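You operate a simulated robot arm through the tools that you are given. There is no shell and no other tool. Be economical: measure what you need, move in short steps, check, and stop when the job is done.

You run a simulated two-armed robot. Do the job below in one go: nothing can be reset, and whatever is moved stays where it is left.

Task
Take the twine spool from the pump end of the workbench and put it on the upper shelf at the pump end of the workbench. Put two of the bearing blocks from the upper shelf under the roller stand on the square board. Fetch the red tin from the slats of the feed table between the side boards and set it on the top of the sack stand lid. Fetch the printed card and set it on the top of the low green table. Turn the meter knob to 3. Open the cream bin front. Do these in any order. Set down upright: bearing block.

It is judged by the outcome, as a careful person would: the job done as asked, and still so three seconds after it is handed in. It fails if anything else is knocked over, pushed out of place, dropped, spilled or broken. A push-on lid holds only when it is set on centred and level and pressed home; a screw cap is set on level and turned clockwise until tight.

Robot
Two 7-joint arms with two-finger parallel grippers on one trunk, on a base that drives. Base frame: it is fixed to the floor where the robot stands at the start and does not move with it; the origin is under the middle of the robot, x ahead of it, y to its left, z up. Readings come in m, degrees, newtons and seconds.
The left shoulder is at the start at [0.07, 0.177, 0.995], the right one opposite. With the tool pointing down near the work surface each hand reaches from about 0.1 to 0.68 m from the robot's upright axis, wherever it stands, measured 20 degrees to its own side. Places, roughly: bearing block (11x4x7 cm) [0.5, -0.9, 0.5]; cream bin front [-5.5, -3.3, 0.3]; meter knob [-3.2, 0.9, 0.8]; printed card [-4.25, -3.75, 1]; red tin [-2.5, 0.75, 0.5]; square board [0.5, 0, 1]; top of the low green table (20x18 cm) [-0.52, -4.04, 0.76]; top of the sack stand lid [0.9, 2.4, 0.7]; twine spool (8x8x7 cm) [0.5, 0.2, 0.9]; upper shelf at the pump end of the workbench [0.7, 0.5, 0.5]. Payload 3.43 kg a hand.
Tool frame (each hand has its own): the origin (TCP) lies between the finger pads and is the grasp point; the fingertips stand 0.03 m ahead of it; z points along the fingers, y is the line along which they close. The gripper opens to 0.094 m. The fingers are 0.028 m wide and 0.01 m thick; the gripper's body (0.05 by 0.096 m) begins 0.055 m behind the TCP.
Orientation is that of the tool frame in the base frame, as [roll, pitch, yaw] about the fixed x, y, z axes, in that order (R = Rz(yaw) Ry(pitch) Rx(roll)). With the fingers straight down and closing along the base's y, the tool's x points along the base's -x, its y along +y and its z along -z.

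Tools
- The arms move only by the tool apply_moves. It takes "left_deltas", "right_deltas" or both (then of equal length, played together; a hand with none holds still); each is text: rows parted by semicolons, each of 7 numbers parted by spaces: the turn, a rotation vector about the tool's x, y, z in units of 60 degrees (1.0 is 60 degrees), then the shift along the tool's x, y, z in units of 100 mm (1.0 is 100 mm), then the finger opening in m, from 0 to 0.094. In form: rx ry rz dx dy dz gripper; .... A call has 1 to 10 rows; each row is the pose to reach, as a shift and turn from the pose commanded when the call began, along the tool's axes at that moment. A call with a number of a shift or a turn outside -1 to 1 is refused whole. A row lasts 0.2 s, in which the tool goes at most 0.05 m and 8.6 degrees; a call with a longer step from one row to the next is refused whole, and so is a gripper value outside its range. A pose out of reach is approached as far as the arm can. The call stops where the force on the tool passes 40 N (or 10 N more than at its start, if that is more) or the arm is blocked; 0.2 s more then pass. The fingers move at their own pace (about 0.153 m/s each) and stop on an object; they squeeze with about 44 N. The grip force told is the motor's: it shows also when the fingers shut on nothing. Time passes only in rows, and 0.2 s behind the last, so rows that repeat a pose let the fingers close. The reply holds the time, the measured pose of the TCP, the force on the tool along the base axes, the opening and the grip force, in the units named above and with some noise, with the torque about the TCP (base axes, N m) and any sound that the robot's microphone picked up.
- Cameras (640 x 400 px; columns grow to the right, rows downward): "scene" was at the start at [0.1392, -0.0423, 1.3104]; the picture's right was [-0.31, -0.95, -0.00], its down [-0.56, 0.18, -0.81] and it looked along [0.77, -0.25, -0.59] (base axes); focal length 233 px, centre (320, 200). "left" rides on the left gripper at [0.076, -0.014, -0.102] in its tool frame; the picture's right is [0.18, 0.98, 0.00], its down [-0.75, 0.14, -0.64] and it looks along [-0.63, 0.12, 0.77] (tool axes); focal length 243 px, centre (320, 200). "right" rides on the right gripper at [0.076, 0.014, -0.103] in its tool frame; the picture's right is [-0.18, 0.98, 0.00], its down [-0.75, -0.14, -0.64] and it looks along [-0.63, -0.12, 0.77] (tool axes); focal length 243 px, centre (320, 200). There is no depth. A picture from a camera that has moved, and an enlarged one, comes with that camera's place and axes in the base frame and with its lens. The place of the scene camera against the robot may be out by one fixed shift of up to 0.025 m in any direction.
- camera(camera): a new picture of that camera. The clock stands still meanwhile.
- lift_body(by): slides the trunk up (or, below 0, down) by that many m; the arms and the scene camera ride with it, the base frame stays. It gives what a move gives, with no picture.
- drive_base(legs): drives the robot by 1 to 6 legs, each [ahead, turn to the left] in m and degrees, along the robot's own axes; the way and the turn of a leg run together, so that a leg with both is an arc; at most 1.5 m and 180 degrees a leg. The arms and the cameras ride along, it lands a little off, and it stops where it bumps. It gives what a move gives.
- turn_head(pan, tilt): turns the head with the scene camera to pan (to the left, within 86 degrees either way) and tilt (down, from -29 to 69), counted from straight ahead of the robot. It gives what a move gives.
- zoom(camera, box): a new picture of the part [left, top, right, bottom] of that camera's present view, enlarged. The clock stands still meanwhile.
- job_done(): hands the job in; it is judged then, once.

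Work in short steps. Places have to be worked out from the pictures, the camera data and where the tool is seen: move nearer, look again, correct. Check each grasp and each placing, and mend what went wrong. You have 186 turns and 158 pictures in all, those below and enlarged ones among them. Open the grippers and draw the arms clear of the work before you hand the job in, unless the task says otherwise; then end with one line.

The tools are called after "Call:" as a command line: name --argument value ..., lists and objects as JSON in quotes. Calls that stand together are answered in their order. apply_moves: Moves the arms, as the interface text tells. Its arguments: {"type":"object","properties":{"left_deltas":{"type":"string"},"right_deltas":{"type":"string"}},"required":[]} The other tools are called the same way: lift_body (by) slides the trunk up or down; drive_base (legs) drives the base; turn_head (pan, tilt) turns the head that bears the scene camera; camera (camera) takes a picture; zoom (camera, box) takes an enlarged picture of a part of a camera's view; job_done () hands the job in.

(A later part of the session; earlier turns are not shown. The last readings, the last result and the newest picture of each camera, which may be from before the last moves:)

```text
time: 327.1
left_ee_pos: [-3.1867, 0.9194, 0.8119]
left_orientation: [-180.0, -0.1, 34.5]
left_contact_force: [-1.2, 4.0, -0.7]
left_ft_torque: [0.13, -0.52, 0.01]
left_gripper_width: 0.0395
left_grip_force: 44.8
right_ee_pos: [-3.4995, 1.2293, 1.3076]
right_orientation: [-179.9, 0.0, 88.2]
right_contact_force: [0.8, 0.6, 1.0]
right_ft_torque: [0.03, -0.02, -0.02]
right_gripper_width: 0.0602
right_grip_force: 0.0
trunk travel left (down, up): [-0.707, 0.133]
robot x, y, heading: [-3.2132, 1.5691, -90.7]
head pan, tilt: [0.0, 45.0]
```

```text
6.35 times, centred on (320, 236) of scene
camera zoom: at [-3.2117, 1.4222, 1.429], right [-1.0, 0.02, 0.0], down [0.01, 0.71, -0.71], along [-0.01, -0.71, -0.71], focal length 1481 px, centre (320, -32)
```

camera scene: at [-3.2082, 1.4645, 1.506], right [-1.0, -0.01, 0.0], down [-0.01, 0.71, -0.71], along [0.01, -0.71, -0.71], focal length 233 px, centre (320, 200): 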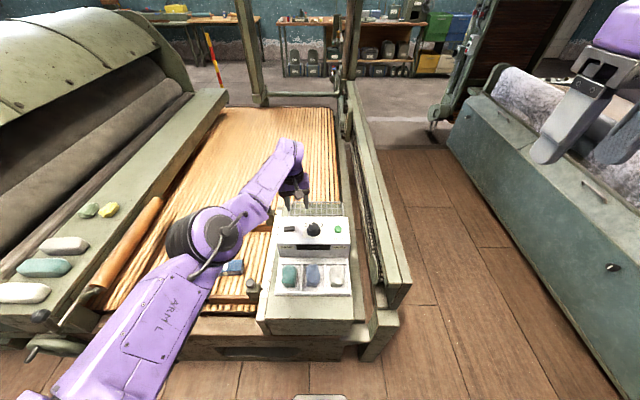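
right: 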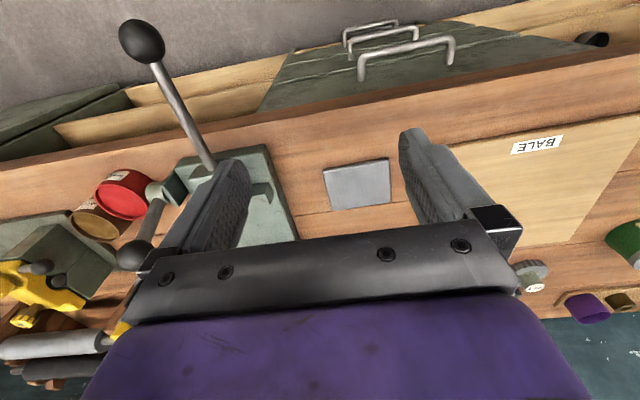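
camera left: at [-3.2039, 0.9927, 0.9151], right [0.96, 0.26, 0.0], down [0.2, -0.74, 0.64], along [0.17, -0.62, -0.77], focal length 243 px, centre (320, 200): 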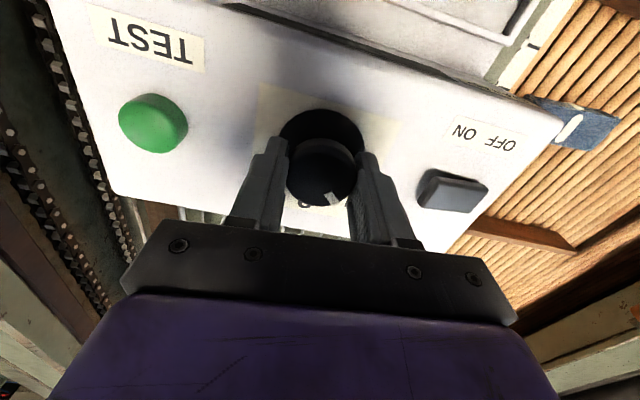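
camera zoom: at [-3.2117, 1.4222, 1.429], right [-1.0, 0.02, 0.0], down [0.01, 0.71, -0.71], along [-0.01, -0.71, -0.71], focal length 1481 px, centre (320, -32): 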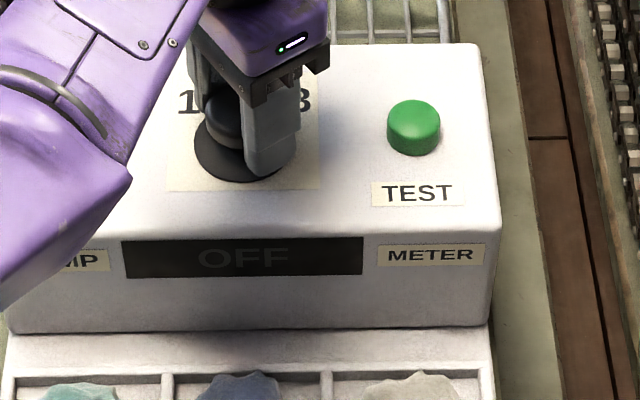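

Turn the remaining ~27°, release, rise and inspect.

Call:
apply_moves --left_deltas "0 0 0.1 0 0 0 0.022; 0 0 0.2 0 0 0 0.022; 0 0 0.3 0 0 0 0.022; 0 0 0.4 0 0 0 0.022; 0 0 0.45 0 0 0 0.022; 0 0 0.45 0 0 0 0.022; 0 0 0.45 0 0 0 0.05; 0 0 0.45 0 0 0 0.06; 0 0 0.45 0 0 0 0.06"

Call:
lift_body --by 0.06

Call:
camera --camera "left"

Call:
zoom --camera "scene" --box '[270, 205, 370, 268]'

```text
time: 329.1
left_ee_pos: [-3.1854, 0.9182, 0.8127]
left_orientation: [-179.9, 0.0, 7.7]
left_contact_force: [-0.9, 0.7, 0.0]
left_ft_torque: [-0.02, -0.02, -0.01]
left_gripper_width: 0.0599
left_grip_force: 0.1
right_ee_pos: [-3.5005, 1.229, 1.3062]
right_orientation: [-179.9, -0.2, 88.2]
right_contact_force: [-0.4, -0.2, -0.1]
right_ft_torque: [-0.01, 0.0, -0.03]
right_gripper_width: 0.0598
right_grip_force: 0.0
trunk travel left (down, up): [-0.707, 0.133]
robot x, y, heading: [-3.2108, 1.5676, -91.2]
head pan, tilt: [0.0, 45.0]
```

```text
time: 330.1
left_ee_pos: [-3.1849, 0.9177, 0.8716]
left_orientation: [-179.9, 0.0, 7.7]
left_contact_force: [-0.1, 0.4, 0.0]
left_ft_torque: [-0.02, -0.01, 0.0]
left_gripper_width: 0.0599
left_grip_force: 0.1
right_ee_pos: [-3.4999, 1.2283, 1.3674]
right_orientation: [-180.0, -0.2, 88.1]
right_contact_force: [0.3, -0.2, 1.0]
right_ft_torque: [0.02, 0.01, 0.0]
right_gripper_width: 0.0603
right_grip_force: 0.1
trunk travel left (down, up): [-0.767, 0.073]
robot x, y, heading: [-3.215, 1.5647, -90.9]
head pan, tilt: [0.0, 45.0]
```

```text
62 pictures are left
camera left: at [-3.11, 0.942, 0.975], right [0.31, -0.95, 0.0], down [-0.73, -0.24, 0.64], along [-0.61, -0.2, -0.77], focal length 243 px, centre (320, 200)
```

left: 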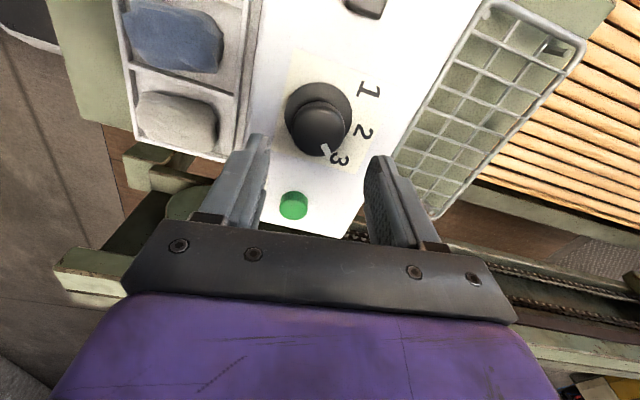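

```text
6.35 times, centred on (320, 236) of scene
camera zoom: at [-3.2113, 1.4212, 1.4889], right [-1.0, 0.02, 0.0], down [0.01, 0.71, -0.71], along [-0.01, -0.71, -0.71], focal length 1481 px, centre (320, -32)
```

zoom: 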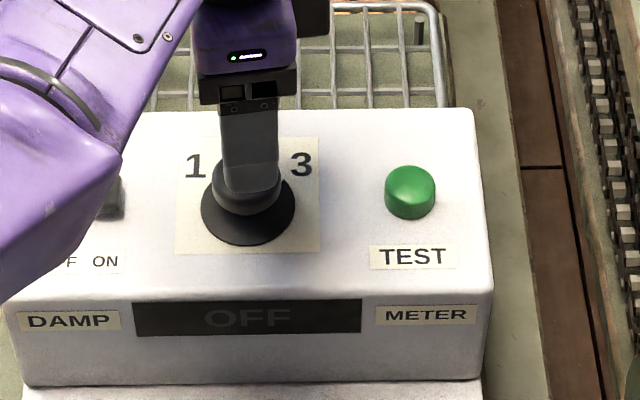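

The pointer looks at 3; zoom to verify.

Call:
zoom --camera "left" --box '[260, 60, 400, 180]'

```text
3.33 times, centred on (330, 120) of left
camera zoom: at [-3.11, 0.942, 0.975], right [0.31, -0.95, 0.0], down [-0.73, -0.24, 0.64], along [-0.61, -0.2, -0.77], focal length 809 px, centre (287, 467)
```

zoom: 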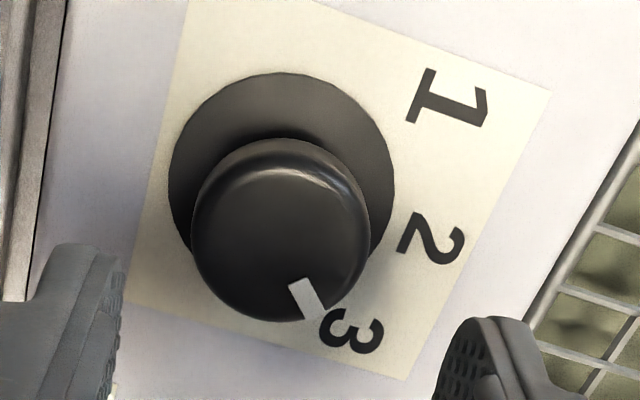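

Pointer is on 3. Next the far end: back out, then take the corridor at x≈-4.05 and look.

Call:
drive_base --legs '[[-0.32, 0], [0, -89], [0.85, 0], [0, 90]]'

Call:
turn_head --pan 0 --tilt 20

Call:
camera --camera "scene"

```text
time: 333.0
left_ee_pos: [-3.2359, 1.2376, 0.873]
left_orientation: [179.9, 0.0, 2.6]
left_contact_force: [0.2, 1.1, -0.2]
left_ft_torque: [0.0, -0.04, 0.02]
left_gripper_width: 0.0598
left_grip_force: 0.0
right_ee_pos: [-3.5226, 1.5742, 1.3669]
right_orientation: [-180.0, 0.0, 83.2]
right_contact_force: [0.5, 0.3, 0.0]
right_ft_torque: [0.01, 0.02, 0.05]
right_gripper_width: 0.0603
right_grip_force: 0.0
trunk travel left (down, up): [-0.767, 0.073]
robot x, y, heading: [-3.206, 1.8867, -96.1]
head pan, tilt: [0.0, 45.0]
stopped in leg 2: the robot was blocked; the commanded pose is now the measured one
```

```text
time: 333.9
left_ee_pos: [-3.2347, 1.2364, 0.8715]
left_orientation: [180.0, 0.0, 2.7]
left_contact_force: [0.1, -0.3, -0.3]
left_ft_torque: [0.02, -0.01, 0.01]
left_gripper_width: 0.06
left_grip_force: 0.1
right_ee_pos: [-3.5198, 1.5741, 1.3666]
right_orientation: [-180.0, 0.0, 83.2]
right_contact_force: [0.1, -0.3, -0.3]
right_ft_torque: [0.04, -0.01, 0.02]
right_gripper_width: 0.0601
right_grip_force: 0.1
trunk travel left (down, up): [-0.767, 0.073]
robot x, y, heading: [-3.2095, 1.8864, -96.0]
head pan, tilt: [0.0, 20.0]
```

```text
59 pictures are left
camera scene: at [-3.217, 1.7298, 1.5275], right [-0.99, 0.11, 0.0], down [0.04, 0.34, -0.94], along [-0.1, -0.93, -0.34], focal length 233 px, centre (320, 200)
```

scene: 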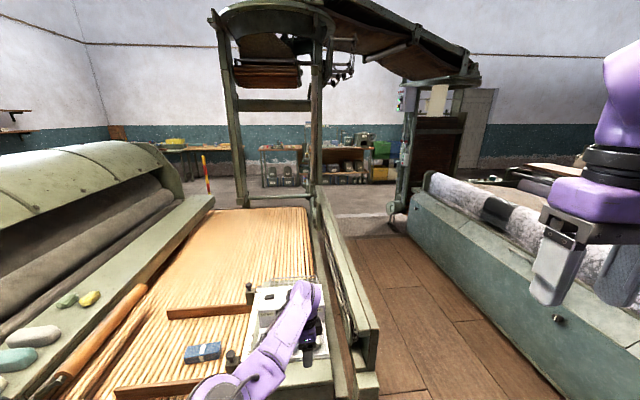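

Something blocked the right turn. Look to both sides.

Call:
turn_head --pan -86 --tilt 40

Call:
camera --camera "scene"

Call:
turn_head --pan 86 --tilt 40

Call:
camera --camera "scene"

```text
time: 335.5
left_ee_pos: [-3.236, 1.2375, 0.8732]
left_orientation: [180.0, 0.0, 2.6]
left_contact_force: [0.2, 0.5, 0.2]
left_ft_torque: [0.0, 0.02, 0.02]
left_gripper_width: 0.0598
left_grip_force: 0.1
right_ee_pos: [-3.5221, 1.5742, 1.3677]
right_orientation: [179.9, 0.0, 83.2]
right_contact_force: [0.1, 0.1, -0.3]
right_ft_torque: [0.0, -0.02, -0.01]
right_gripper_width: 0.0599
right_grip_force: 0.0
trunk travel left (down, up): [-0.767, 0.073]
robot x, y, heading: [-3.206, 1.8844, -95.9]
head pan, tilt: [-85.9, 40.0]
```

```text
58 pictures are left
camera scene: at [-3.2925, 1.8255, 1.4962], right [0.03, 1.0, 0.0], down [0.64, -0.02, -0.77], along [-0.77, 0.03, -0.64], focal length 233 px, centre (320, 200)
```

scene: 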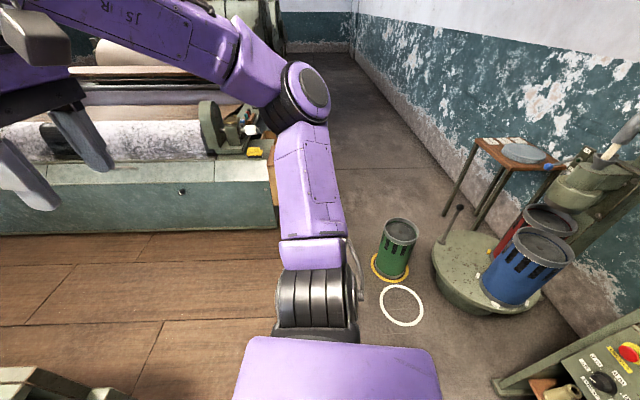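

```text
time: 338.1
left_ee_pos: [-3.2356, 1.2381, 0.8729]
left_orientation: [180.0, 0.0, 2.5]
left_contact_force: [-0.5, 0.2, -0.4]
left_ft_torque: [0.01, -0.02, 0.0]
left_gripper_width: 0.0599
left_grip_force: 0.1
right_ee_pos: [-3.5213, 1.5752, 1.3668]
right_orientation: [-179.9, 0.1, 83.2]
right_contact_force: [0.3, 0.2, -0.2]
right_ft_torque: [-0.02, 0.02, 0.0]
right_gripper_width: 0.0602
right_grip_force: 0.1
trunk travel left (down, up): [-0.767, 0.073]
robot x, y, heading: [-3.2069, 1.8862, -96.1]
head pan, tilt: [85.9, 40.0]
```

```text
57 pictures are left
camera scene: at [-3.1239, 1.8077, 1.4962], right [-0.18, -0.98, 0.0], down [-0.63, 0.11, -0.77], along [0.75, -0.13, -0.64], focal length 233 px, centre (320, 200)
```

scene: 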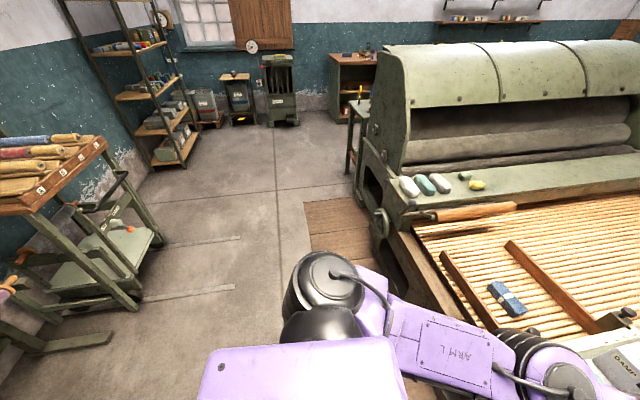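

Nothing obvious beside; likely something right behind the base. Move forward 0.15 m and try turning again.

Call:
drive_base --legs '[[0.17, 6], [0, -60]]'

Call:
turn_head --pan 0 --tilt 35

```text
time: 339.1
left_ee_pos: [-3.2196, 1.191, 0.8829]
left_orientation: [178.4, -0.4, 5.3]
left_contact_force: [-1.8, 1.8, -0.3]
left_ft_torque: [-0.15, -0.17, -0.01]
left_gripper_width: 0.0599
left_grip_force: 0.0
right_ee_pos: [-3.5134, 1.547, 1.3445]
right_orientation: [-180.0, -4.2, 85.1]
right_contact_force: [-0.2, 0.5, 3.5]
right_ft_torque: [-0.13, -0.04, 0.02]
right_gripper_width: 0.0601
right_grip_force: 0.1
trunk travel left (down, up): [-0.767, 0.073]
robot x, y, heading: [-3.2102, 1.8381, -94.4]
head pan, tilt: [85.9, 40.0]
stopped in leg 1: the robot was blocked; the commanded pose is now the measured one
```

```text
time: 340.7
left_ee_pos: [-3.2276, 1.1872, 0.8761]
left_orientation: [179.4, 0.4, 4.4]
left_contact_force: [-0.9, -1.1, -0.4]
left_ft_torque: [-0.05, 0.02, 0.04]
left_gripper_width: 0.06
left_grip_force: 0.1
right_ee_pos: [-3.5134, 1.5292, 1.3543]
right_orientation: [-179.9, -2.4, 85.0]
right_contact_force: [-0.8, -0.2, -0.6]
right_ft_torque: [0.02, 0.01, 0.02]
right_gripper_width: 0.0597
right_grip_force: 0.1
trunk travel left (down, up): [-0.767, 0.073]
robot x, y, heading: [-3.2131, 1.8364, -94.3]
head pan, tilt: [0.0, 35.0]
```

Call:
camera --camera "scene"

Call:
camera --camera "right"

```text
56 pictures are left
camera scene: at [-3.2174, 1.6833, 1.5037], right [-1.0, 0.07, 0.0], down [0.04, 0.57, -0.82], along [-0.06, -0.82, -0.57], focal length 233 px, centre (320, 200)
```

scene: 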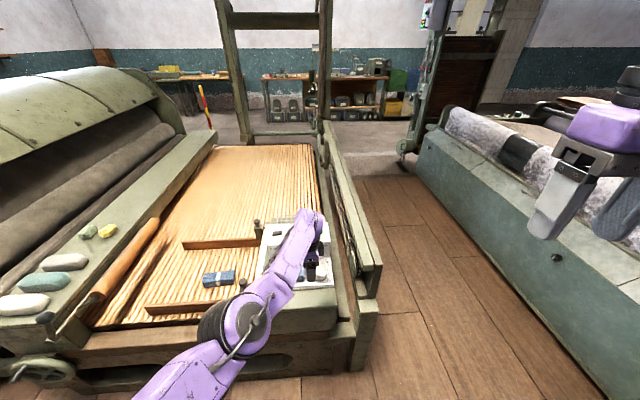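

```text
55 pictures are left
camera right: at [-3.4927, 1.6004, 1.4588], right [0.96, -0.27, -0.01], down [-0.21, -0.76, 0.61], along [-0.17, -0.59, -0.79], focal length 243 px, centre (320, 200)
```

right: 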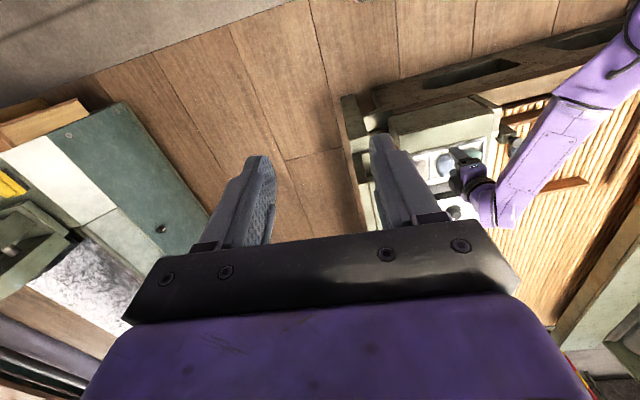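

Drive straight forward without turning, in case the rear is caught beside the control panel behind.

Call:
drive_base --legs '[[0.12, 0]]'

```text
time: 341.9
left_ee_pos: [-3.2369, 1.0686, 0.8786]
left_orientation: [179.4, 0.3, 4.5]
left_contact_force: [-0.6, -1.2, 0.0]
left_ft_torque: [0.02, 0.01, -0.01]
left_gripper_width: 0.06
left_grip_force: 0.2
right_ee_pos: [-3.5231, 1.4113, 1.3538]
right_orientation: [-179.9, -2.4, 85.0]
right_contact_force: [-0.3, 0.2, 0.5]
right_ft_torque: [-0.02, 0.03, 0.01]
right_gripper_width: 0.0602
right_grip_force: 0.1
trunk travel left (down, up): [-0.767, 0.073]
robot x, y, heading: [-3.2213, 1.7183, -94.2]
head pan, tilt: [0.0, 35.0]
```

That was it. Now raise slightly and turn here.

Call:
lift_body --by 0.06

Call:
drive_base --legs '[[0, -86], [0.82, 0], [0, 90]]'

Call:
camera --camera "scene"

```text
time: 342.9
left_ee_pos: [-3.2364, 1.068, 0.9372]
left_orientation: [179.4, 0.2, 4.6]
left_contact_force: [-0.6, 0.3, 0.3]
left_ft_torque: [0.01, -0.01, -0.02]
left_gripper_width: 0.0601
left_grip_force: 0.1
right_ee_pos: [-3.5216, 1.4102, 1.4144]
right_orientation: [-180.0, -2.4, 85.1]
right_contact_force: [-0.2, -0.2, -0.5]
right_ft_torque: [0.01, 0.01, -0.02]
right_gripper_width: 0.06
right_grip_force: 0.1
trunk travel left (down, up): [-0.827, 0.013]
robot x, y, heading: [-3.2206, 1.7163, -94.1]
head pan, tilt: [0.0, 35.0]
```

```text
time: 354.9
left_ee_pos: [-4.0101, 1.0969, 0.9368]
left_orientation: [179.5, 0.3, 8.6]
left_contact_force: [-0.2, 0.8, 0.2]
left_ft_torque: [0.03, 0.0, 0.02]
left_gripper_width: 0.0601
left_grip_force: 0.1
right_ee_pos: [-4.3202, 1.4193, 1.4136]
right_orientation: [-179.8, -2.6, 89.1]
right_contact_force: [-0.6, -0.7, 0.3]
right_ft_torque: [-0.01, 0.0, -0.01]
right_gripper_width: 0.06
right_grip_force: 0.1
trunk travel left (down, up): [-0.827, 0.013]
robot x, y, heading: [-4.0379, 1.7446, -90.1]
head pan, tilt: [0.0, 35.0]
```

```text
54 pictures are left
camera scene: at [-4.0364, 1.5926, 1.5638], right [-1.0, 0.0, 0.0], down [0.0, 0.57, -0.82], along [0.0, -0.82, -0.57], focal length 233 px, centre (320, 200)
```

scene: 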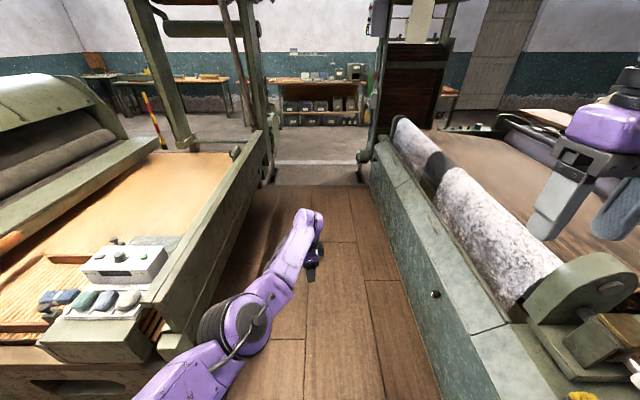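

Corridor is clear along x≈-4.03. Drive down it.

Call:
drive_base --legs '[[1.5, 0], [1.2, 0]]'

Call:
turn_head --pan -15 --tilt 20

Call:
camera --camera "scene"

```text
time: 367.9
left_ee_pos: [-4.1165, -1.5748, 0.9371]
left_orientation: [179.4, 0.4, 6.1]
left_contact_force: [0.7, 0.3, -0.6]
left_ft_torque: [-0.01, 0.02, -0.03]
left_gripper_width: 0.06
left_grip_force: 0.1
right_ee_pos: [-4.4121, -1.2423, 1.4137]
right_orientation: [-179.9, -2.6, 86.7]
right_contact_force: [0.6, -0.4, -0.1]
right_ft_torque: [0.0, 0.03, 0.02]
right_gripper_width: 0.0601
right_grip_force: 0.1
trunk travel left (down, up): [-0.827, 0.013]
robot x, y, heading: [-4.1216, -0.9261, -92.8]
head pan, tilt: [0.0, 35.0]
```

```text
time: 368.7
left_ee_pos: [-4.1141, -1.5766, 0.9366]
left_orientation: [179.6, 0.2, 6.2]
left_contact_force: [-0.1, -0.3, 0.2]
left_ft_torque: [-0.01, -0.01, 0.0]
left_gripper_width: 0.06
left_grip_force: 0.1
right_ee_pos: [-4.4111, -1.2416, 1.4135]
right_orientation: [-179.8, -2.6, 86.7]
right_contact_force: [0.0, -0.2, -0.3]
right_ft_torque: [0.0, -0.01, -0.03]
right_gripper_width: 0.0596
right_grip_force: 0.1
trunk travel left (down, up): [-0.827, 0.013]
robot x, y, heading: [-4.1193, -0.9286, -92.7]
head pan, tilt: [-15.0, 20.0]
```

```text
53 pictures are left
camera scene: at [-4.1444, -1.0807, 1.5875], right [-0.95, 0.3, 0.0], down [0.1, 0.33, -0.94], along [-0.29, -0.9, -0.34], focal length 233 px, centre (320, 200)
```

scene: 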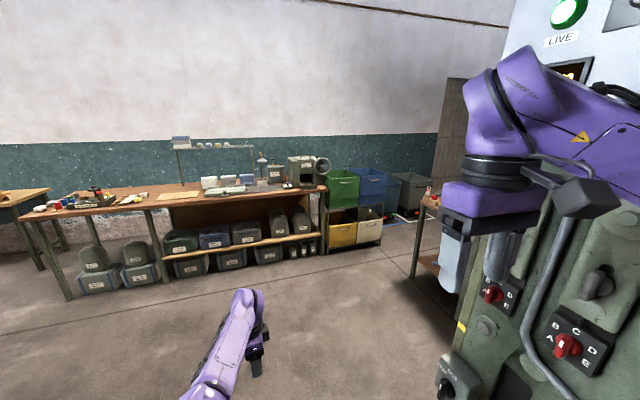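

Bins (green, blue, yellow, cream) and the bench are ahead. Zoom on the card area and bins.

Call:
zoom --camera "scene" --box '[160, 125, 400, 265]'

```text
2.67 times, centred on (280, 195) of scene
camera zoom: at [-4.1444, -1.0807, 1.5875], right [-0.95, 0.3, 0.0], down [0.1, 0.33, -0.94], along [-0.29, -0.9, -0.34], focal length 622 px, centre (427, 213)
```

zoom: 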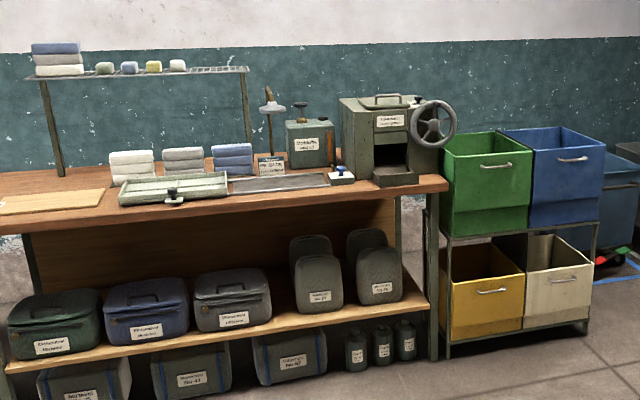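

The card stands on the bench near the oil can; the cream bin is lower right in the rack. Drive nearer and look at the bins.

Call:
drive_base --legs '[[1.0, 2.7], [0, -35]]'

Call:
turn_head --pan -5 --tilt 35

Call:
camera --camera "scene"

```text
time: 375.6
left_ee_pos: [-4.485, -2.4884, 0.9336]
left_orientation: [179.8, 0.4, -25.9]
left_contact_force: [0.3, -0.1, -1.6]
left_ft_torque: [-0.01, 0.0, -0.02]
left_gripper_width: 0.0598
left_grip_force: 0.1
right_ee_pos: [-4.5584, -2.0477, 1.4121]
right_orientation: [-179.7, -2.6, 54.6]
right_contact_force: [-0.1, 0.2, 0.5]
right_ft_torque: [0.02, 0.0, 0.03]
right_gripper_width: 0.0598
right_grip_force: 0.1
trunk travel left (down, up): [-0.827, 0.013]
robot x, y, heading: [-4.1471, -1.9368, -124.7]
head pan, tilt: [-15.0, 20.0]
```

```text
time: 376.4
left_ee_pos: [-4.4844, -2.4856, 0.9352]
left_orientation: [179.7, 0.2, -25.8]
left_contact_force: [-0.3, -1.2, -0.6]
left_ft_torque: [-0.03, 0.05, 0.01]
left_gripper_width: 0.06
left_grip_force: 0.1
right_ee_pos: [-4.5583, -2.0462, 1.4125]
right_orientation: [-179.9, -2.6, 54.6]
right_contact_force: [-0.9, -0.1, -0.2]
right_ft_torque: [0.0, 0.0, -0.01]
right_gripper_width: 0.0603
right_grip_force: 0.1
trunk travel left (down, up): [-0.827, 0.013]
robot x, y, heading: [-4.1456, -1.9339, -124.7]
head pan, tilt: [-5.0, 35.0]
```

```text
51 pictures are left
camera scene: at [-4.223, -2.0579, 1.5639], right [-0.77, 0.64, 0.0], down [0.37, 0.44, -0.82], along [-0.53, -0.63, -0.57], focal length 233 px, centre (320, 200)
```

scene: 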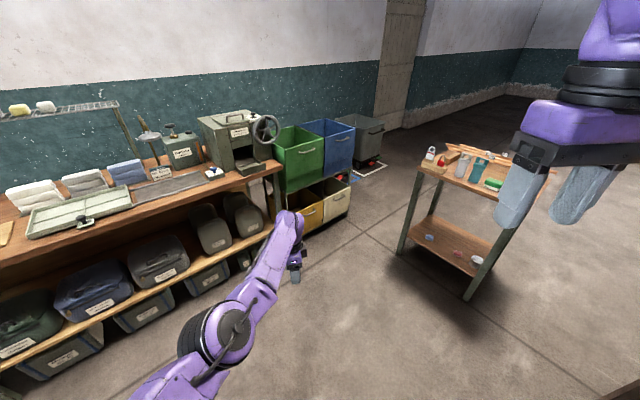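

The small side table limits room for lowering the trunk, so I test whether the left arm itself can reach lower with the fingers tilted forward (free floor here).

Call:
apply_moves --left_deltas "-0.14 0 0 0 0 0.2 0.06; -0.28 0 0 0 0 0.4 0.06; -0.42 0 0 0 0 0.6 0.06; -0.56 0 0 0 0 0.8 0.06; -0.7 0 0 0 0 1 0.06; -0.75 0 0 0 0 1 0.06; -0.75 0 0 0 0 1 0.06"

Call:
apply_moves --left_deltas "0 0 0 0 -0.2 0.2 0.06; 0 0 0 0 -0.4 0.4 0.06; 0 0 0 0 -0.6 0.6 0.06; 0 0 0 0 -0.7 0.7 0.06; 0 0 0 0 -0.7 0.7 0.06"

```text
time: 378.0
left_ee_pos: [-4.509, -2.5162, 0.7924]
left_orientation: [134.8, 0.3, -25.9]
left_contact_force: [-0.4, -0.9, -0.5]
left_ft_torque: [0.01, -0.02, 0.0]
left_gripper_width: 0.0599
left_grip_force: 0.1
left hand out of reach, approached as far as the arm can: row 1, 2, 3, 4, 5, 6, 7
right_ee_pos: [-4.5594, -2.047, 1.4129]
right_orientation: [-179.7, -2.6, 54.5]
right_contact_force: [-0.5, -1.1, 0.1]
right_ft_torque: [-0.02, 0.03, -0.02]
right_gripper_width: 0.06
right_grip_force: 0.1
trunk travel left (down, up): [-0.827, 0.013]
robot x, y, heading: [-4.1442, -1.9357, -125.1]
head pan, tilt: [-5.0, 35.0]
```

```text
time: 379.2
left_ee_pos: [-4.4694, -2.5106, 0.7369]
left_orientation: [133.9, -0.2, -25.0]
left_contact_force: [-0.3, 0.7, 0.5]
left_ft_torque: [-0.02, 0.0, -0.01]
left_gripper_width: 0.06
left_grip_force: 0.1
left hand out of reach, approached as far as the arm can: row 1, 2, 3, 4, 5
right_ee_pos: [-4.559, -2.0458, 1.4117]
right_orientation: [-179.7, -2.6, 54.7]
right_contact_force: [-0.2, -0.4, -0.6]
right_ft_torque: [0.02, 0.01, 0.03]
right_gripper_width: 0.0601
right_grip_force: 0.0
trunk travel left (down, up): [-0.827, 0.013]
robot x, y, heading: [-4.1424, -1.9342, -124.8]
head pan, tilt: [-5.0, 35.0]
```

It gets lower. Try another 10 cm straight down.

Call:
apply_moves --left_deltas "0 0 0 0 -0.2 0.2 0.06; 0 0 0 0 -0.4 0.4 0.06; 0 0 0 0 -0.6 0.6 0.06; 0 0 0 0 -0.8 0.8 0.06; 0 0 0 0 -1 1 0.06; 0 0 0 0 -1 1 0.06"

Call:
apply_moves --left_deltas "0 0 0 0 -0.2 0.2 0.06; 0 0 0 0 -0.4 0.4 0.06; 0 0 0 0 -0.6 0.6 0.06; 0 0 0 0 -0.8 0.8 0.06; 0 0 0 0 -1 1 0.06; 0 0 0 0 -1 1 0.06"

Call:
camera --camera "scene"

```text
time: 380.6
left_ee_pos: [-4.4237, -2.5, 0.6824]
left_orientation: [133.9, -0.3, -25.3]
left_contact_force: [0.3, 0.6, -0.2]
left_ft_torque: [0.0, 0.03, 0.03]
left_gripper_width: 0.06
left_grip_force: 0.0
left hand out of reach, approached as far as the arm can: row 1, 2, 3, 4, 5, 6
right_ee_pos: [-4.5592, -2.0449, 1.4124]
right_orientation: [-179.7, -2.5, 54.5]
right_contact_force: [-0.9, 0.5, 0.0]
right_ft_torque: [0.0, -0.02, 0.03]
right_gripper_width: 0.0601
right_grip_force: 0.0
trunk travel left (down, up): [-0.827, 0.013]
robot x, y, heading: [-4.1423, -1.9358, -124.9]
head pan, tilt: [-5.0, 35.0]
```

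```text
time: 382.2
left_ee_pos: [-4.3358, -2.5258, 0.6445]
left_orientation: [132.8, -4.7, -23.0]
left_contact_force: [0.1, 0.0, 0.0]
left_ft_torque: [0.01, 0.02, 0.01]
left_gripper_width: 0.0602
left_grip_force: 0.2
left hand out of reach, approached as far as the arm can: row 1, 2, 3, 4, 5, 6
right_ee_pos: [-4.5588, -2.0475, 1.4126]
right_orientation: [-179.7, -2.7, 54.5]
right_contact_force: [-0.3, 0.8, -0.2]
right_ft_torque: [0.0, -0.04, 0.03]
right_gripper_width: 0.06
right_grip_force: 0.1
trunk travel left (down, up): [-0.827, 0.013]
robot x, y, heading: [-4.1437, -1.9349, -124.9]
head pan, tilt: [-5.0, 35.0]
stopped in row 6 (left hand): the arm was blocked; the commanded pose is now the measured one
```

```text
50 pictures are left
camera scene: at [-4.2235, -2.0582, 1.5637], right [-0.77, 0.64, 0.0], down [0.37, 0.44, -0.82], along [-0.52, -0.63, -0.57], focal length 233 px, centre (320, 200)
```

scene: 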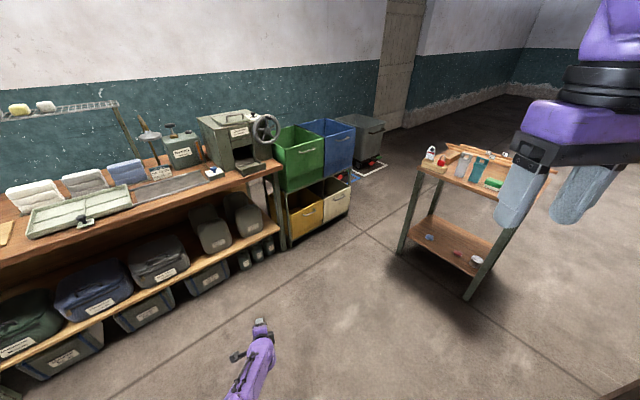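

The left arm has unfolded nicely (0.60 m below the shoulder). Drive towards the bins, coming in from the bench side.

Call:
drive_base --legs '[[0, -20], [1.12, 0]]'

Call:
turn_head --pan 10 --tilt 50

Call:
camera --camera "scene"

```text
time: 389.0
left_ee_pos: [-5.4465, -3.0638, 0.6434]
left_orientation: [132.9, -4.6, -43.1]
left_contact_force: [-1.2, 0.1, 0.5]
left_ft_torque: [0.03, 0.0, 0.01]
left_gripper_width: 0.0599
left_grip_force: 0.1
right_ee_pos: [-5.4893, -2.5378, 1.4121]
right_orientation: [-179.8, -2.6, 34.3]
right_contact_force: [0.8, 0.7, 0.0]
right_ft_torque: [-0.03, 0.0, -0.02]
right_gripper_width: 0.06
right_grip_force: 0.1
trunk travel left (down, up): [-0.827, 0.013]
robot x, y, heading: [-5.063, -2.5737, -145.1]
head pan, tilt: [-5.0, 35.0]
```

```text
time: 389.8
left_ee_pos: [-5.4456, -3.0658, 0.6444]
left_orientation: [133.0, -4.6, -43.2]
left_contact_force: [0.4, 0.7, 0.4]
left_ft_torque: [0.0, 0.01, 0.0]
left_gripper_width: 0.0602
left_grip_force: 0.0
right_ee_pos: [-5.4894, -2.5387, 1.4126]
right_orientation: [-179.8, -2.7, 34.3]
right_contact_force: [-0.2, -0.3, -0.2]
right_ft_torque: [-0.01, 0.01, -0.01]
right_gripper_width: 0.0599
right_grip_force: 0.0
trunk travel left (down, up): [-0.827, 0.013]
robot x, y, heading: [-5.0603, -2.5765, -145.4]
head pan, tilt: [10.0, 50.0]
```

```text
49 pictures are left
camera scene: at [-5.152, -2.675, 1.5421], right [-0.71, 0.71, 0.0], down [0.54, 0.54, -0.64], along [-0.46, -0.45, -0.77], focal length 233 px, centre (320, 200)
```

scene: 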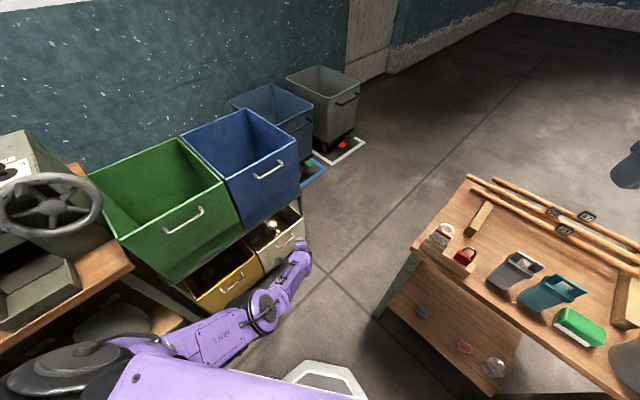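

Use the left hand camera for the handle.

Call:
camera --camera "left"

Call:
zoom --camera "scene" --box '[180, 180, 340, 310]'

```text
48 pictures are left
camera left: at [-5.3349, -3.0524, 0.7096], right [-0.37, -0.57, 0.73], down [-0.32, 0.82, 0.48], along [-0.87, -0.06, -0.48], focal length 243 px, centre (320, 200)
```

left: 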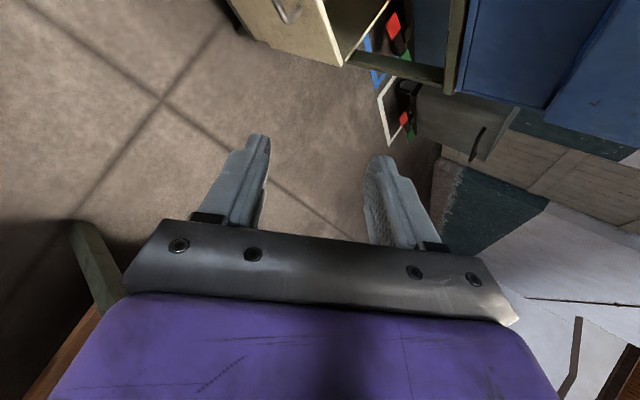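

```text
3.08 times, centred on (260, 245) of scene
camera zoom: at [-5.152, -2.675, 1.5421], right [-0.71, 0.71, 0.0], down [0.54, 0.54, -0.64], along [-0.46, -0.45, -0.77], focal length 718 px, centre (505, 62)
```

zoom: 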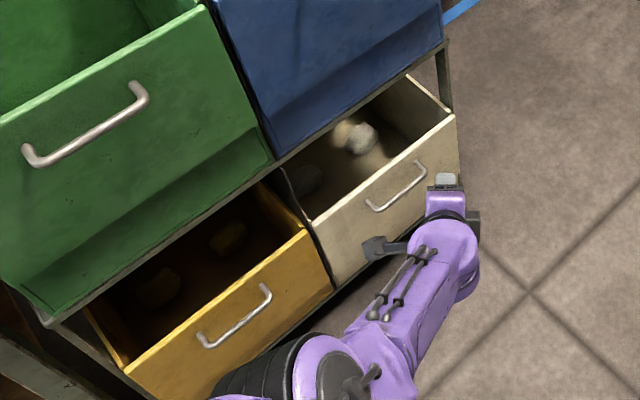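

Handle bar runs along x from ≈-5.41 to -5.54 at y≈-3.3. Square the hand to it (yaw to 0) and look again.

Call:
apply_moves --left_deltas "0.01 0.087 -0.081 0 0 -0.1 0.06; 0.02 0.174 -0.163 0 0 -0.2 0.06; 0.03 0.261 -0.244 0 0 -0.3 0.06; 0.04 0.349 -0.325 0 0 -0.3 0.06; 0.05 0.436 -0.407 0 0 -0.3 0.06; 0.057 0.523 -0.488 0 0 -0.3 0.06; 0.057 0.523 -0.488 0 0 -0.3 0.06"

Call:
camera --camera "left"

```text
time: 391.6
left_ee_pos: [-5.3495, -3.1369, 0.687]
left_orientation: [128.3, -7.6, 3.4]
left_contact_force: [0.4, 1.0, -1.1]
left_ft_torque: [0.01, 0.0, 0.01]
left_gripper_width: 0.0599
left_grip_force: 0.0
left hand out of reach, approached as far as the arm can: row 4, 5, 6, 7
right_ee_pos: [-5.4903, -2.5386, 1.4117]
right_orientation: [-179.7, -2.6, 34.2]
right_contact_force: [0.0, 0.1, 0.4]
right_ft_torque: [0.0, 0.0, -0.03]
right_gripper_width: 0.0599
right_grip_force: 0.2
trunk travel left (down, up): [-0.827, 0.013]
robot x, y, heading: [-5.0617, -2.5741, -145.1]
head pan, tilt: [10.0, 50.0]
stopped in row 7 (left hand): the arm was blocked; the commanded pose is now the measured one
```

```text
46 pictures are left
camera left: at [-5.2852, -3.0446, 0.7493], right [0.12, -0.6, 0.79], down [-0.84, 0.37, 0.4], along [-0.53, -0.71, -0.46], focal length 243 px, centre (320, 200)
```

left: 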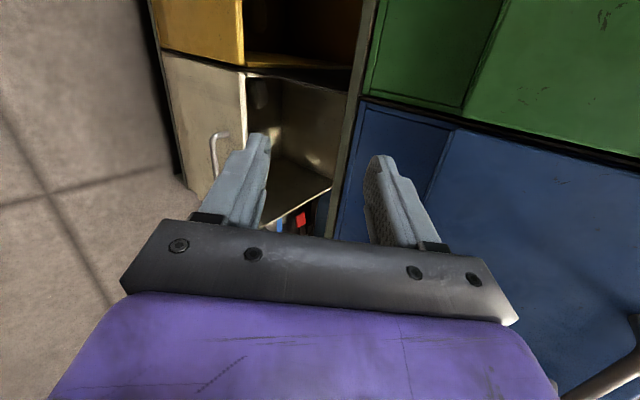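

Lower the trunk 0.2 m for a second view of the handle (parallax).

Call:
lift_body --by -0.2

Call:
camera --camera "left"

```text
time: 393.7
left_ee_pos: [-5.3495, -3.1377, 0.4869]
left_orientation: [128.3, -7.7, 3.4]
left_contact_force: [0.1, -0.3, 0.4]
left_ft_torque: [-0.02, 0.0, -0.01]
left_gripper_width: 0.0599
left_grip_force: 0.0
right_ee_pos: [-5.4899, -2.5376, 1.2125]
right_orientation: [-179.8, -2.7, 34.3]
right_contact_force: [0.6, -0.5, 1.0]
right_ft_torque: [0.02, 0.04, 0.02]
right_gripper_width: 0.06
right_grip_force: 0.1
trunk travel left (down, up): [-0.627, 0.213]
robot x, y, heading: [-5.062, -2.579, -144.9]
head pan, tilt: [10.0, 50.0]
```

```text
45 pictures are left
camera left: at [-5.285, -3.0437, 0.549], right [0.12, -0.6, 0.79], down [-0.84, 0.37, 0.4], along [-0.53, -0.71, -0.46], focal length 243 px, centre (320, 200)
```

left: 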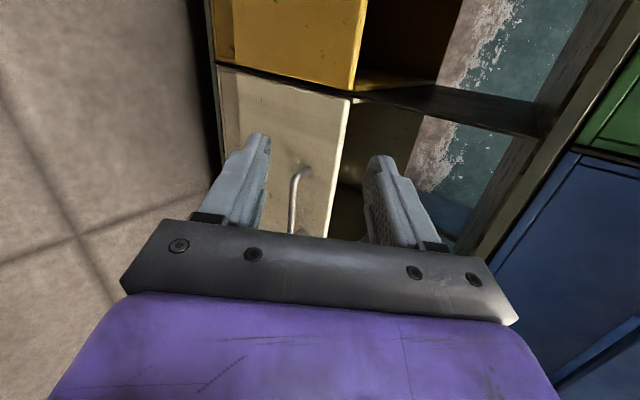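

Handle's near end ≈(-5.458, -3.296, 0.33); the panel's top edge is at z≈0.39, y≈-3.33. I'll pinch the top edge beside the handle and pull. First steepen the hand.

Call:
apply_moves --left_deltas "0.14 -0.02 -0.02 0 0 0 0.06; 0.28 -0.04 -0.04 0 0 0 0.06; 0.42 -0.06 -0.06 0 0 0 0.06; 0.56 -0.07 -0.08 0 0 0 0.06; 0.7 -0.08 -0.1 0 0 0 0.06; 0.7 -0.08 -0.1 0 0 0 0.06"

Call:
camera --camera "left"

```text
time: 395.1
left_ee_pos: [-5.3501, -3.1333, 0.4859]
left_orientation: [170.5, -0.4, 5.9]
left_contact_force: [0.3, -0.5, -0.4]
left_ft_torque: [0.05, 0.04, 0.01]
left_gripper_width: 0.0603
left_grip_force: 0.0
right_ee_pos: [-5.4894, -2.539, 1.213]
right_orientation: [-179.6, -2.7, 34.3]
right_contact_force: [-0.5, -0.6, -0.3]
right_ft_torque: [0.03, -0.01, 0.02]
right_gripper_width: 0.0602
right_grip_force: 0.0
trunk travel left (down, up): [-0.627, 0.213]
robot x, y, heading: [-5.0617, -2.5775, -144.9]
head pan, tilt: [10.0, 50.0]
```

```text
44 pictures are left
camera left: at [-5.2787, -3.095, 0.5858], right [0.28, -0.95, 0.16], down [-0.75, -0.11, 0.65], along [-0.6, -0.31, -0.74], focal length 243 px, centre (320, 200)
```

left: 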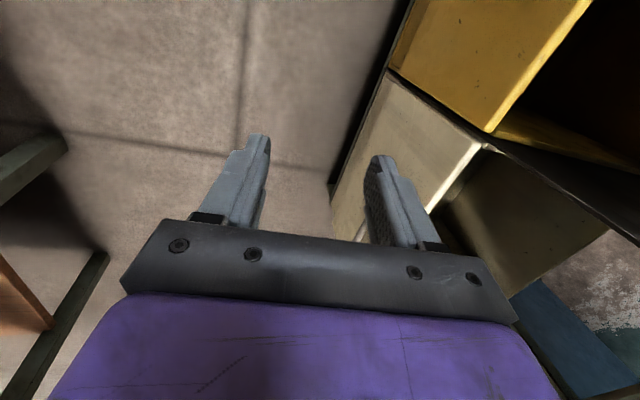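

Corner of the panel: (-5.338, -3.334, 0.385). Tilt the hand slightly forward and pre-rotate its yaw, then move the base in.

Call:
apply_moves --left_deltas "-0.1 0 0.1 0 0 0 0.06; -0.22 0 0.2 0 0 0 0.06; -0.22 0 0.27 0 0 0 0.06; -0.22 0 0.27 0 0 0 0.06"

Call:
drive_base --legs '[[0, 10.5], [0.15, 0]]'

Call:
camera --camera "left"

```text
refused: row 2 steps farther than a row can; nothing moved
```

```text
time: 397.2
left_ee_pos: [-5.3489, -3.2845, 0.4842]
left_orientation: [170.4, -0.6, 16.4]
left_contact_force: [-0.1, -0.1, -0.4]
left_ft_torque: [0.02, -0.02, -0.02]
left_gripper_width: 0.0598
left_grip_force: 0.1
right_ee_pos: [-5.5946, -2.7231, 1.2128]
right_orientation: [-179.8, -2.7, 44.7]
right_contact_force: [0.1, -1.0, 0.5]
right_ft_torque: [-0.01, -0.04, -0.02]
right_gripper_width: 0.0599
right_grip_force: 0.1
trunk travel left (down, up): [-0.627, 0.213]
robot x, y, heading: [-5.1699, -2.6847, -134.5]
head pan, tilt: [10.0, 50.0]
```

```text
43 pictures are left
camera left: at [-5.2849, -3.2328, 0.5854], right [0.45, -0.88, 0.17], down [-0.72, -0.25, 0.65], along [-0.53, -0.41, -0.74], focal length 243 px, centre (320, 200)
```

left: 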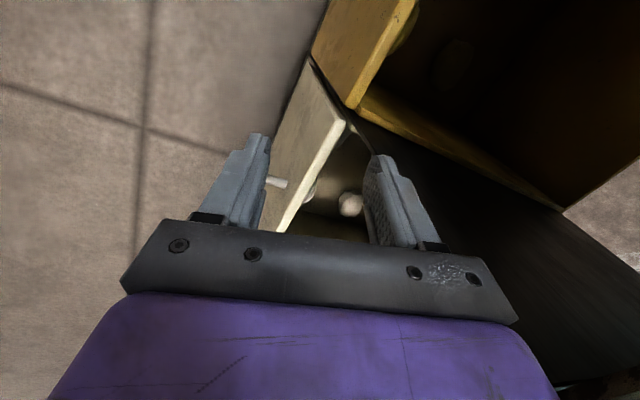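

Fingers straddle the panel edge from above. Rotate the hand to square up (smaller steps).

Call:
apply_moves --left_deltas "-0.04 0 0.09 0 0 0 0.06; -0.08 0 0.18 0 0 0 0.06; -0.12 0 0.27 0 0 0 0.06; -0.12 0 0.27 0 0 0 0.06"

Call:
camera --camera "left"

```text
time: 397.8
left_ee_pos: [-5.338, -3.2969, 0.4888]
left_orientation: [165.9, -2.5, 8.4]
left_contact_force: [2.3, 17.2, 0.5]
left_ft_torque: [-1.44, 0.16, -0.34]
left_gripper_width: 0.0599
left_grip_force: 0.0
right_ee_pos: [-5.5933, -2.7209, 1.2129]
right_orientation: [-179.7, -2.6, 44.8]
right_contact_force: [-0.3, 0.0, -0.4]
right_ft_torque: [0.05, -0.02, 0.02]
right_gripper_width: 0.0606
right_grip_force: 0.0
trunk travel left (down, up): [-0.627, 0.213]
robot x, y, heading: [-5.165, -2.6835, -134.6]
head pan, tilt: [10.0, 50.0]
stopped in row 3 (left hand): the force on the tool passed its limit at 56 N (the readings are from after the stop); the commanded pose is now the measured one
```

```text
42 pictures are left
camera left: at [-5.2709, -3.2487, 0.5905], right [0.31, -0.92, 0.25], down [-0.78, -0.09, 0.62], along [-0.55, -0.38, -0.74], focal length 243 px, centre (320, 200)
```

left: 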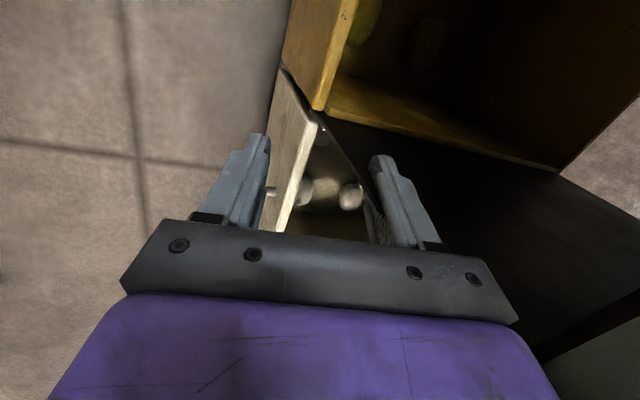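

The hand body met the upper bin's front. Better: grip the handle bar with fingers nearly horizontal. Back off 10 cm and tilt the hand forward.

Call:
drive_base --legs '[[-0.12, 0]]'

Call:
apply_moves --left_deltas "-0.13 0 0.02 0 0 0 0.06; -0.26 0 0.04 0 0 0 0.06; -0.39 0 0.06 0 0 0 0.06; -0.52 0 0.08 0 0 0 0.06; -0.65 0 0.1 0 0 0 0.06; -0.78 0 0.1 0 0 0 0.06; -0.9 0 0.1 0 0 0 0.06; -0.9 0 0.1 0 0 0 0.06"

Call:
camera --camera "left"

```text
time: 399.1
left_ee_pos: [-5.2563, -3.2153, 0.4906]
left_orientation: [165.9, -2.3, 8.3]
left_contact_force: [0.5, -1.3, 0.0]
left_ft_torque: [0.03, 0.0, -0.03]
left_gripper_width: 0.0601
left_grip_force: 0.0
right_ee_pos: [-5.5112, -2.638, 1.2127]
right_orientation: [-179.7, -2.6, 44.6]
right_contact_force: [0.1, 0.4, -0.2]
right_ft_torque: [0.0, 0.01, -0.01]
right_gripper_width: 0.0601
right_grip_force: 0.0
trunk travel left (down, up): [-0.627, 0.213]
robot x, y, heading: [-5.0841, -2.6008, -134.4]
head pan, tilt: [10.0, 50.0]
```

```text
time: 400.6
left_ee_pos: [-5.2117, -3.2981, 0.5583]
left_orientation: [112.6, -7.5, 6.8]
left_contact_force: [-9.4, 37.6, -21.5]
left_ft_torque: [-0.15, 0.07, 0.29]
left_gripper_width: 0.0403
left_grip_force: 0.0
left hand out of reach, approached as far as the arm can: row 6, 7
right_ee_pos: [-5.5143, -2.6386, 1.2088]
right_orientation: [179.9, -2.5, 44.4]
right_contact_force: [-0.2, -0.3, 0.0]
right_ft_torque: [0.05, -0.01, -0.04]
right_gripper_width: 0.0598
right_grip_force: 0.0
trunk travel left (down, up): [-0.627, 0.213]
robot x, y, heading: [-5.0836, -2.597, -134.9]
head pan, tilt: [10.0, 50.0]
stopped in row 7 (left hand): the force on the tool passed its limit at 68 N (the readings are from after the stop); the commanded pose is now the measured one
```

```text
41 pictures are left
camera left: at [-5.1506, -3.1909, 0.5947], right [0.11, -0.37, 0.92], down [-0.85, 0.44, 0.27], along [-0.51, -0.82, -0.26], focal length 243 px, centre (320, 200)
```

left: 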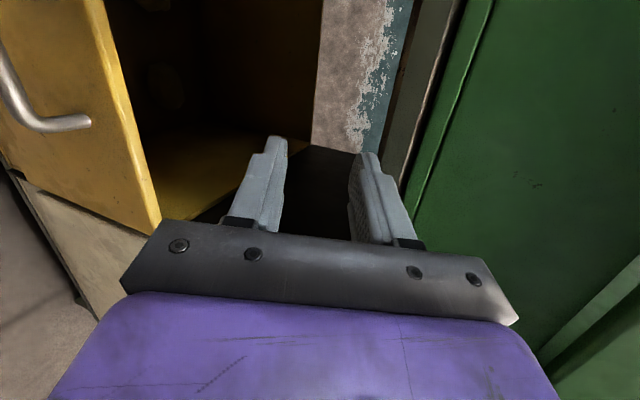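

The arm drifted forward and pressed the rack; back off at once and re-check.

Call:
drive_base --legs '[[-0.3, 0]]'

Call:
camera --camera "left"

Call:
camera --camera "scene"

```text
time: 402.6
left_ee_pos: [-4.997, -3.0871, 0.5635]
left_orientation: [111.8, -7.6, 6.9]
left_contact_force: [-1.0, -0.5, 0.8]
left_ft_torque: [0.03, -0.02, 0.06]
left_gripper_width: 0.0602
left_grip_force: 0.1
right_ee_pos: [-5.2998, -2.4271, 1.2095]
right_orientation: [179.9, -2.4, 44.7]
right_contact_force: [2.5, 0.6, -0.9]
right_ft_torque: [-0.04, 0.15, 0.04]
right_gripper_width: 0.0603
right_grip_force: 0.1
trunk travel left (down, up): [-0.627, 0.213]
robot x, y, heading: [-4.8716, -2.3842, -134.7]
head pan, tilt: [10.0, 50.0]
```

```text
40 pictures are left
camera left: at [-4.9372, -2.9797, 0.5981], right [0.11, -0.36, 0.93], down [-0.86, 0.44, 0.27], along [-0.51, -0.82, -0.26], focal length 243 px, centre (320, 200)
```

left: 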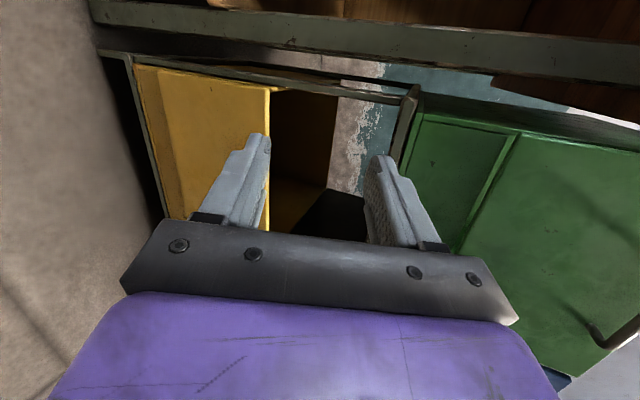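

```text
39 pictures are left
camera scene: at [-4.9451, -2.499, 1.342], right [-0.82, 0.57, 0.0], down [0.44, 0.63, -0.64], along [-0.37, -0.53, -0.77], focal length 233 px, centre (320, 200)
```

scene: 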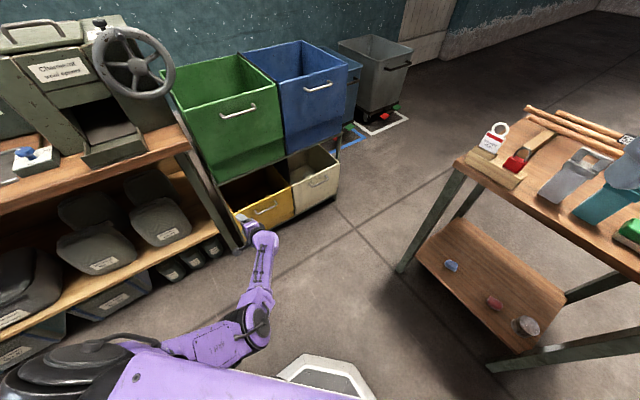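

Bins are unmoved. Since closing vertically on the bar works at any yaw, I return the hand to point along the robot's heading. Back a bit more and rotate.

Call:
drive_base --legs '[[-0.15, 0]]'

Call:
apply_moves --left_deltas "-0.018 -0.122 0.05 0 0 0 0.06; -0.035 -0.245 0.1 0 0 0 0.06; -0.053 -0.367 0.15 0 0 0 0.06; -0.07 -0.49 0.2 0 0 0 0.06; -0.088 -0.612 0.25 0 0 0 0.06; -0.106 -0.735 0.297 0 0 0 0.06; -0.106 -0.735 0.297 0 0 0 0.06"

```text
time: 404.0
left_ee_pos: [-4.8917, -2.9821, 0.5625]
left_orientation: [111.9, -7.4, 7.0]
left_contact_force: [-0.5, 0.2, 0.2]
left_ft_torque: [0.02, -0.02, -0.03]
left_gripper_width: 0.0599
left_grip_force: 0.0
right_ee_pos: [-5.1936, -2.3212, 1.21]
right_orientation: [179.9, -2.4, 44.7]
right_contact_force: [-0.6, 0.8, -0.8]
right_ft_torque: [-0.03, 0.0, -0.01]
right_gripper_width: 0.0599
right_grip_force: 0.1
trunk travel left (down, up): [-0.627, 0.213]
robot x, y, heading: [-4.7614, -2.2794, -134.7]
head pan, tilt: [10.0, 50.0]
```

```text
time: 405.6
left_ee_pos: [-4.8748, -2.9949, 0.5675]
left_orientation: [111.7, -9.2, -40.2]
left_contact_force: [0.0, 1.1, -0.2]
left_ft_torque: [0.02, 0.03, 0.03]
left_gripper_width: 0.0598
left_grip_force: 0.1
right_ee_pos: [-5.1949, -2.3204, 1.21]
right_orientation: [179.9, -2.4, 44.7]
right_contact_force: [0.5, -0.1, 0.5]
right_ft_torque: [0.01, -0.01, 0.01]
right_gripper_width: 0.0601
right_grip_force: 0.1
trunk travel left (down, up): [-0.627, 0.213]
robot x, y, heading: [-4.7667, -2.2779, -134.7]
head pan, tilt: [10.0, 50.0]
```

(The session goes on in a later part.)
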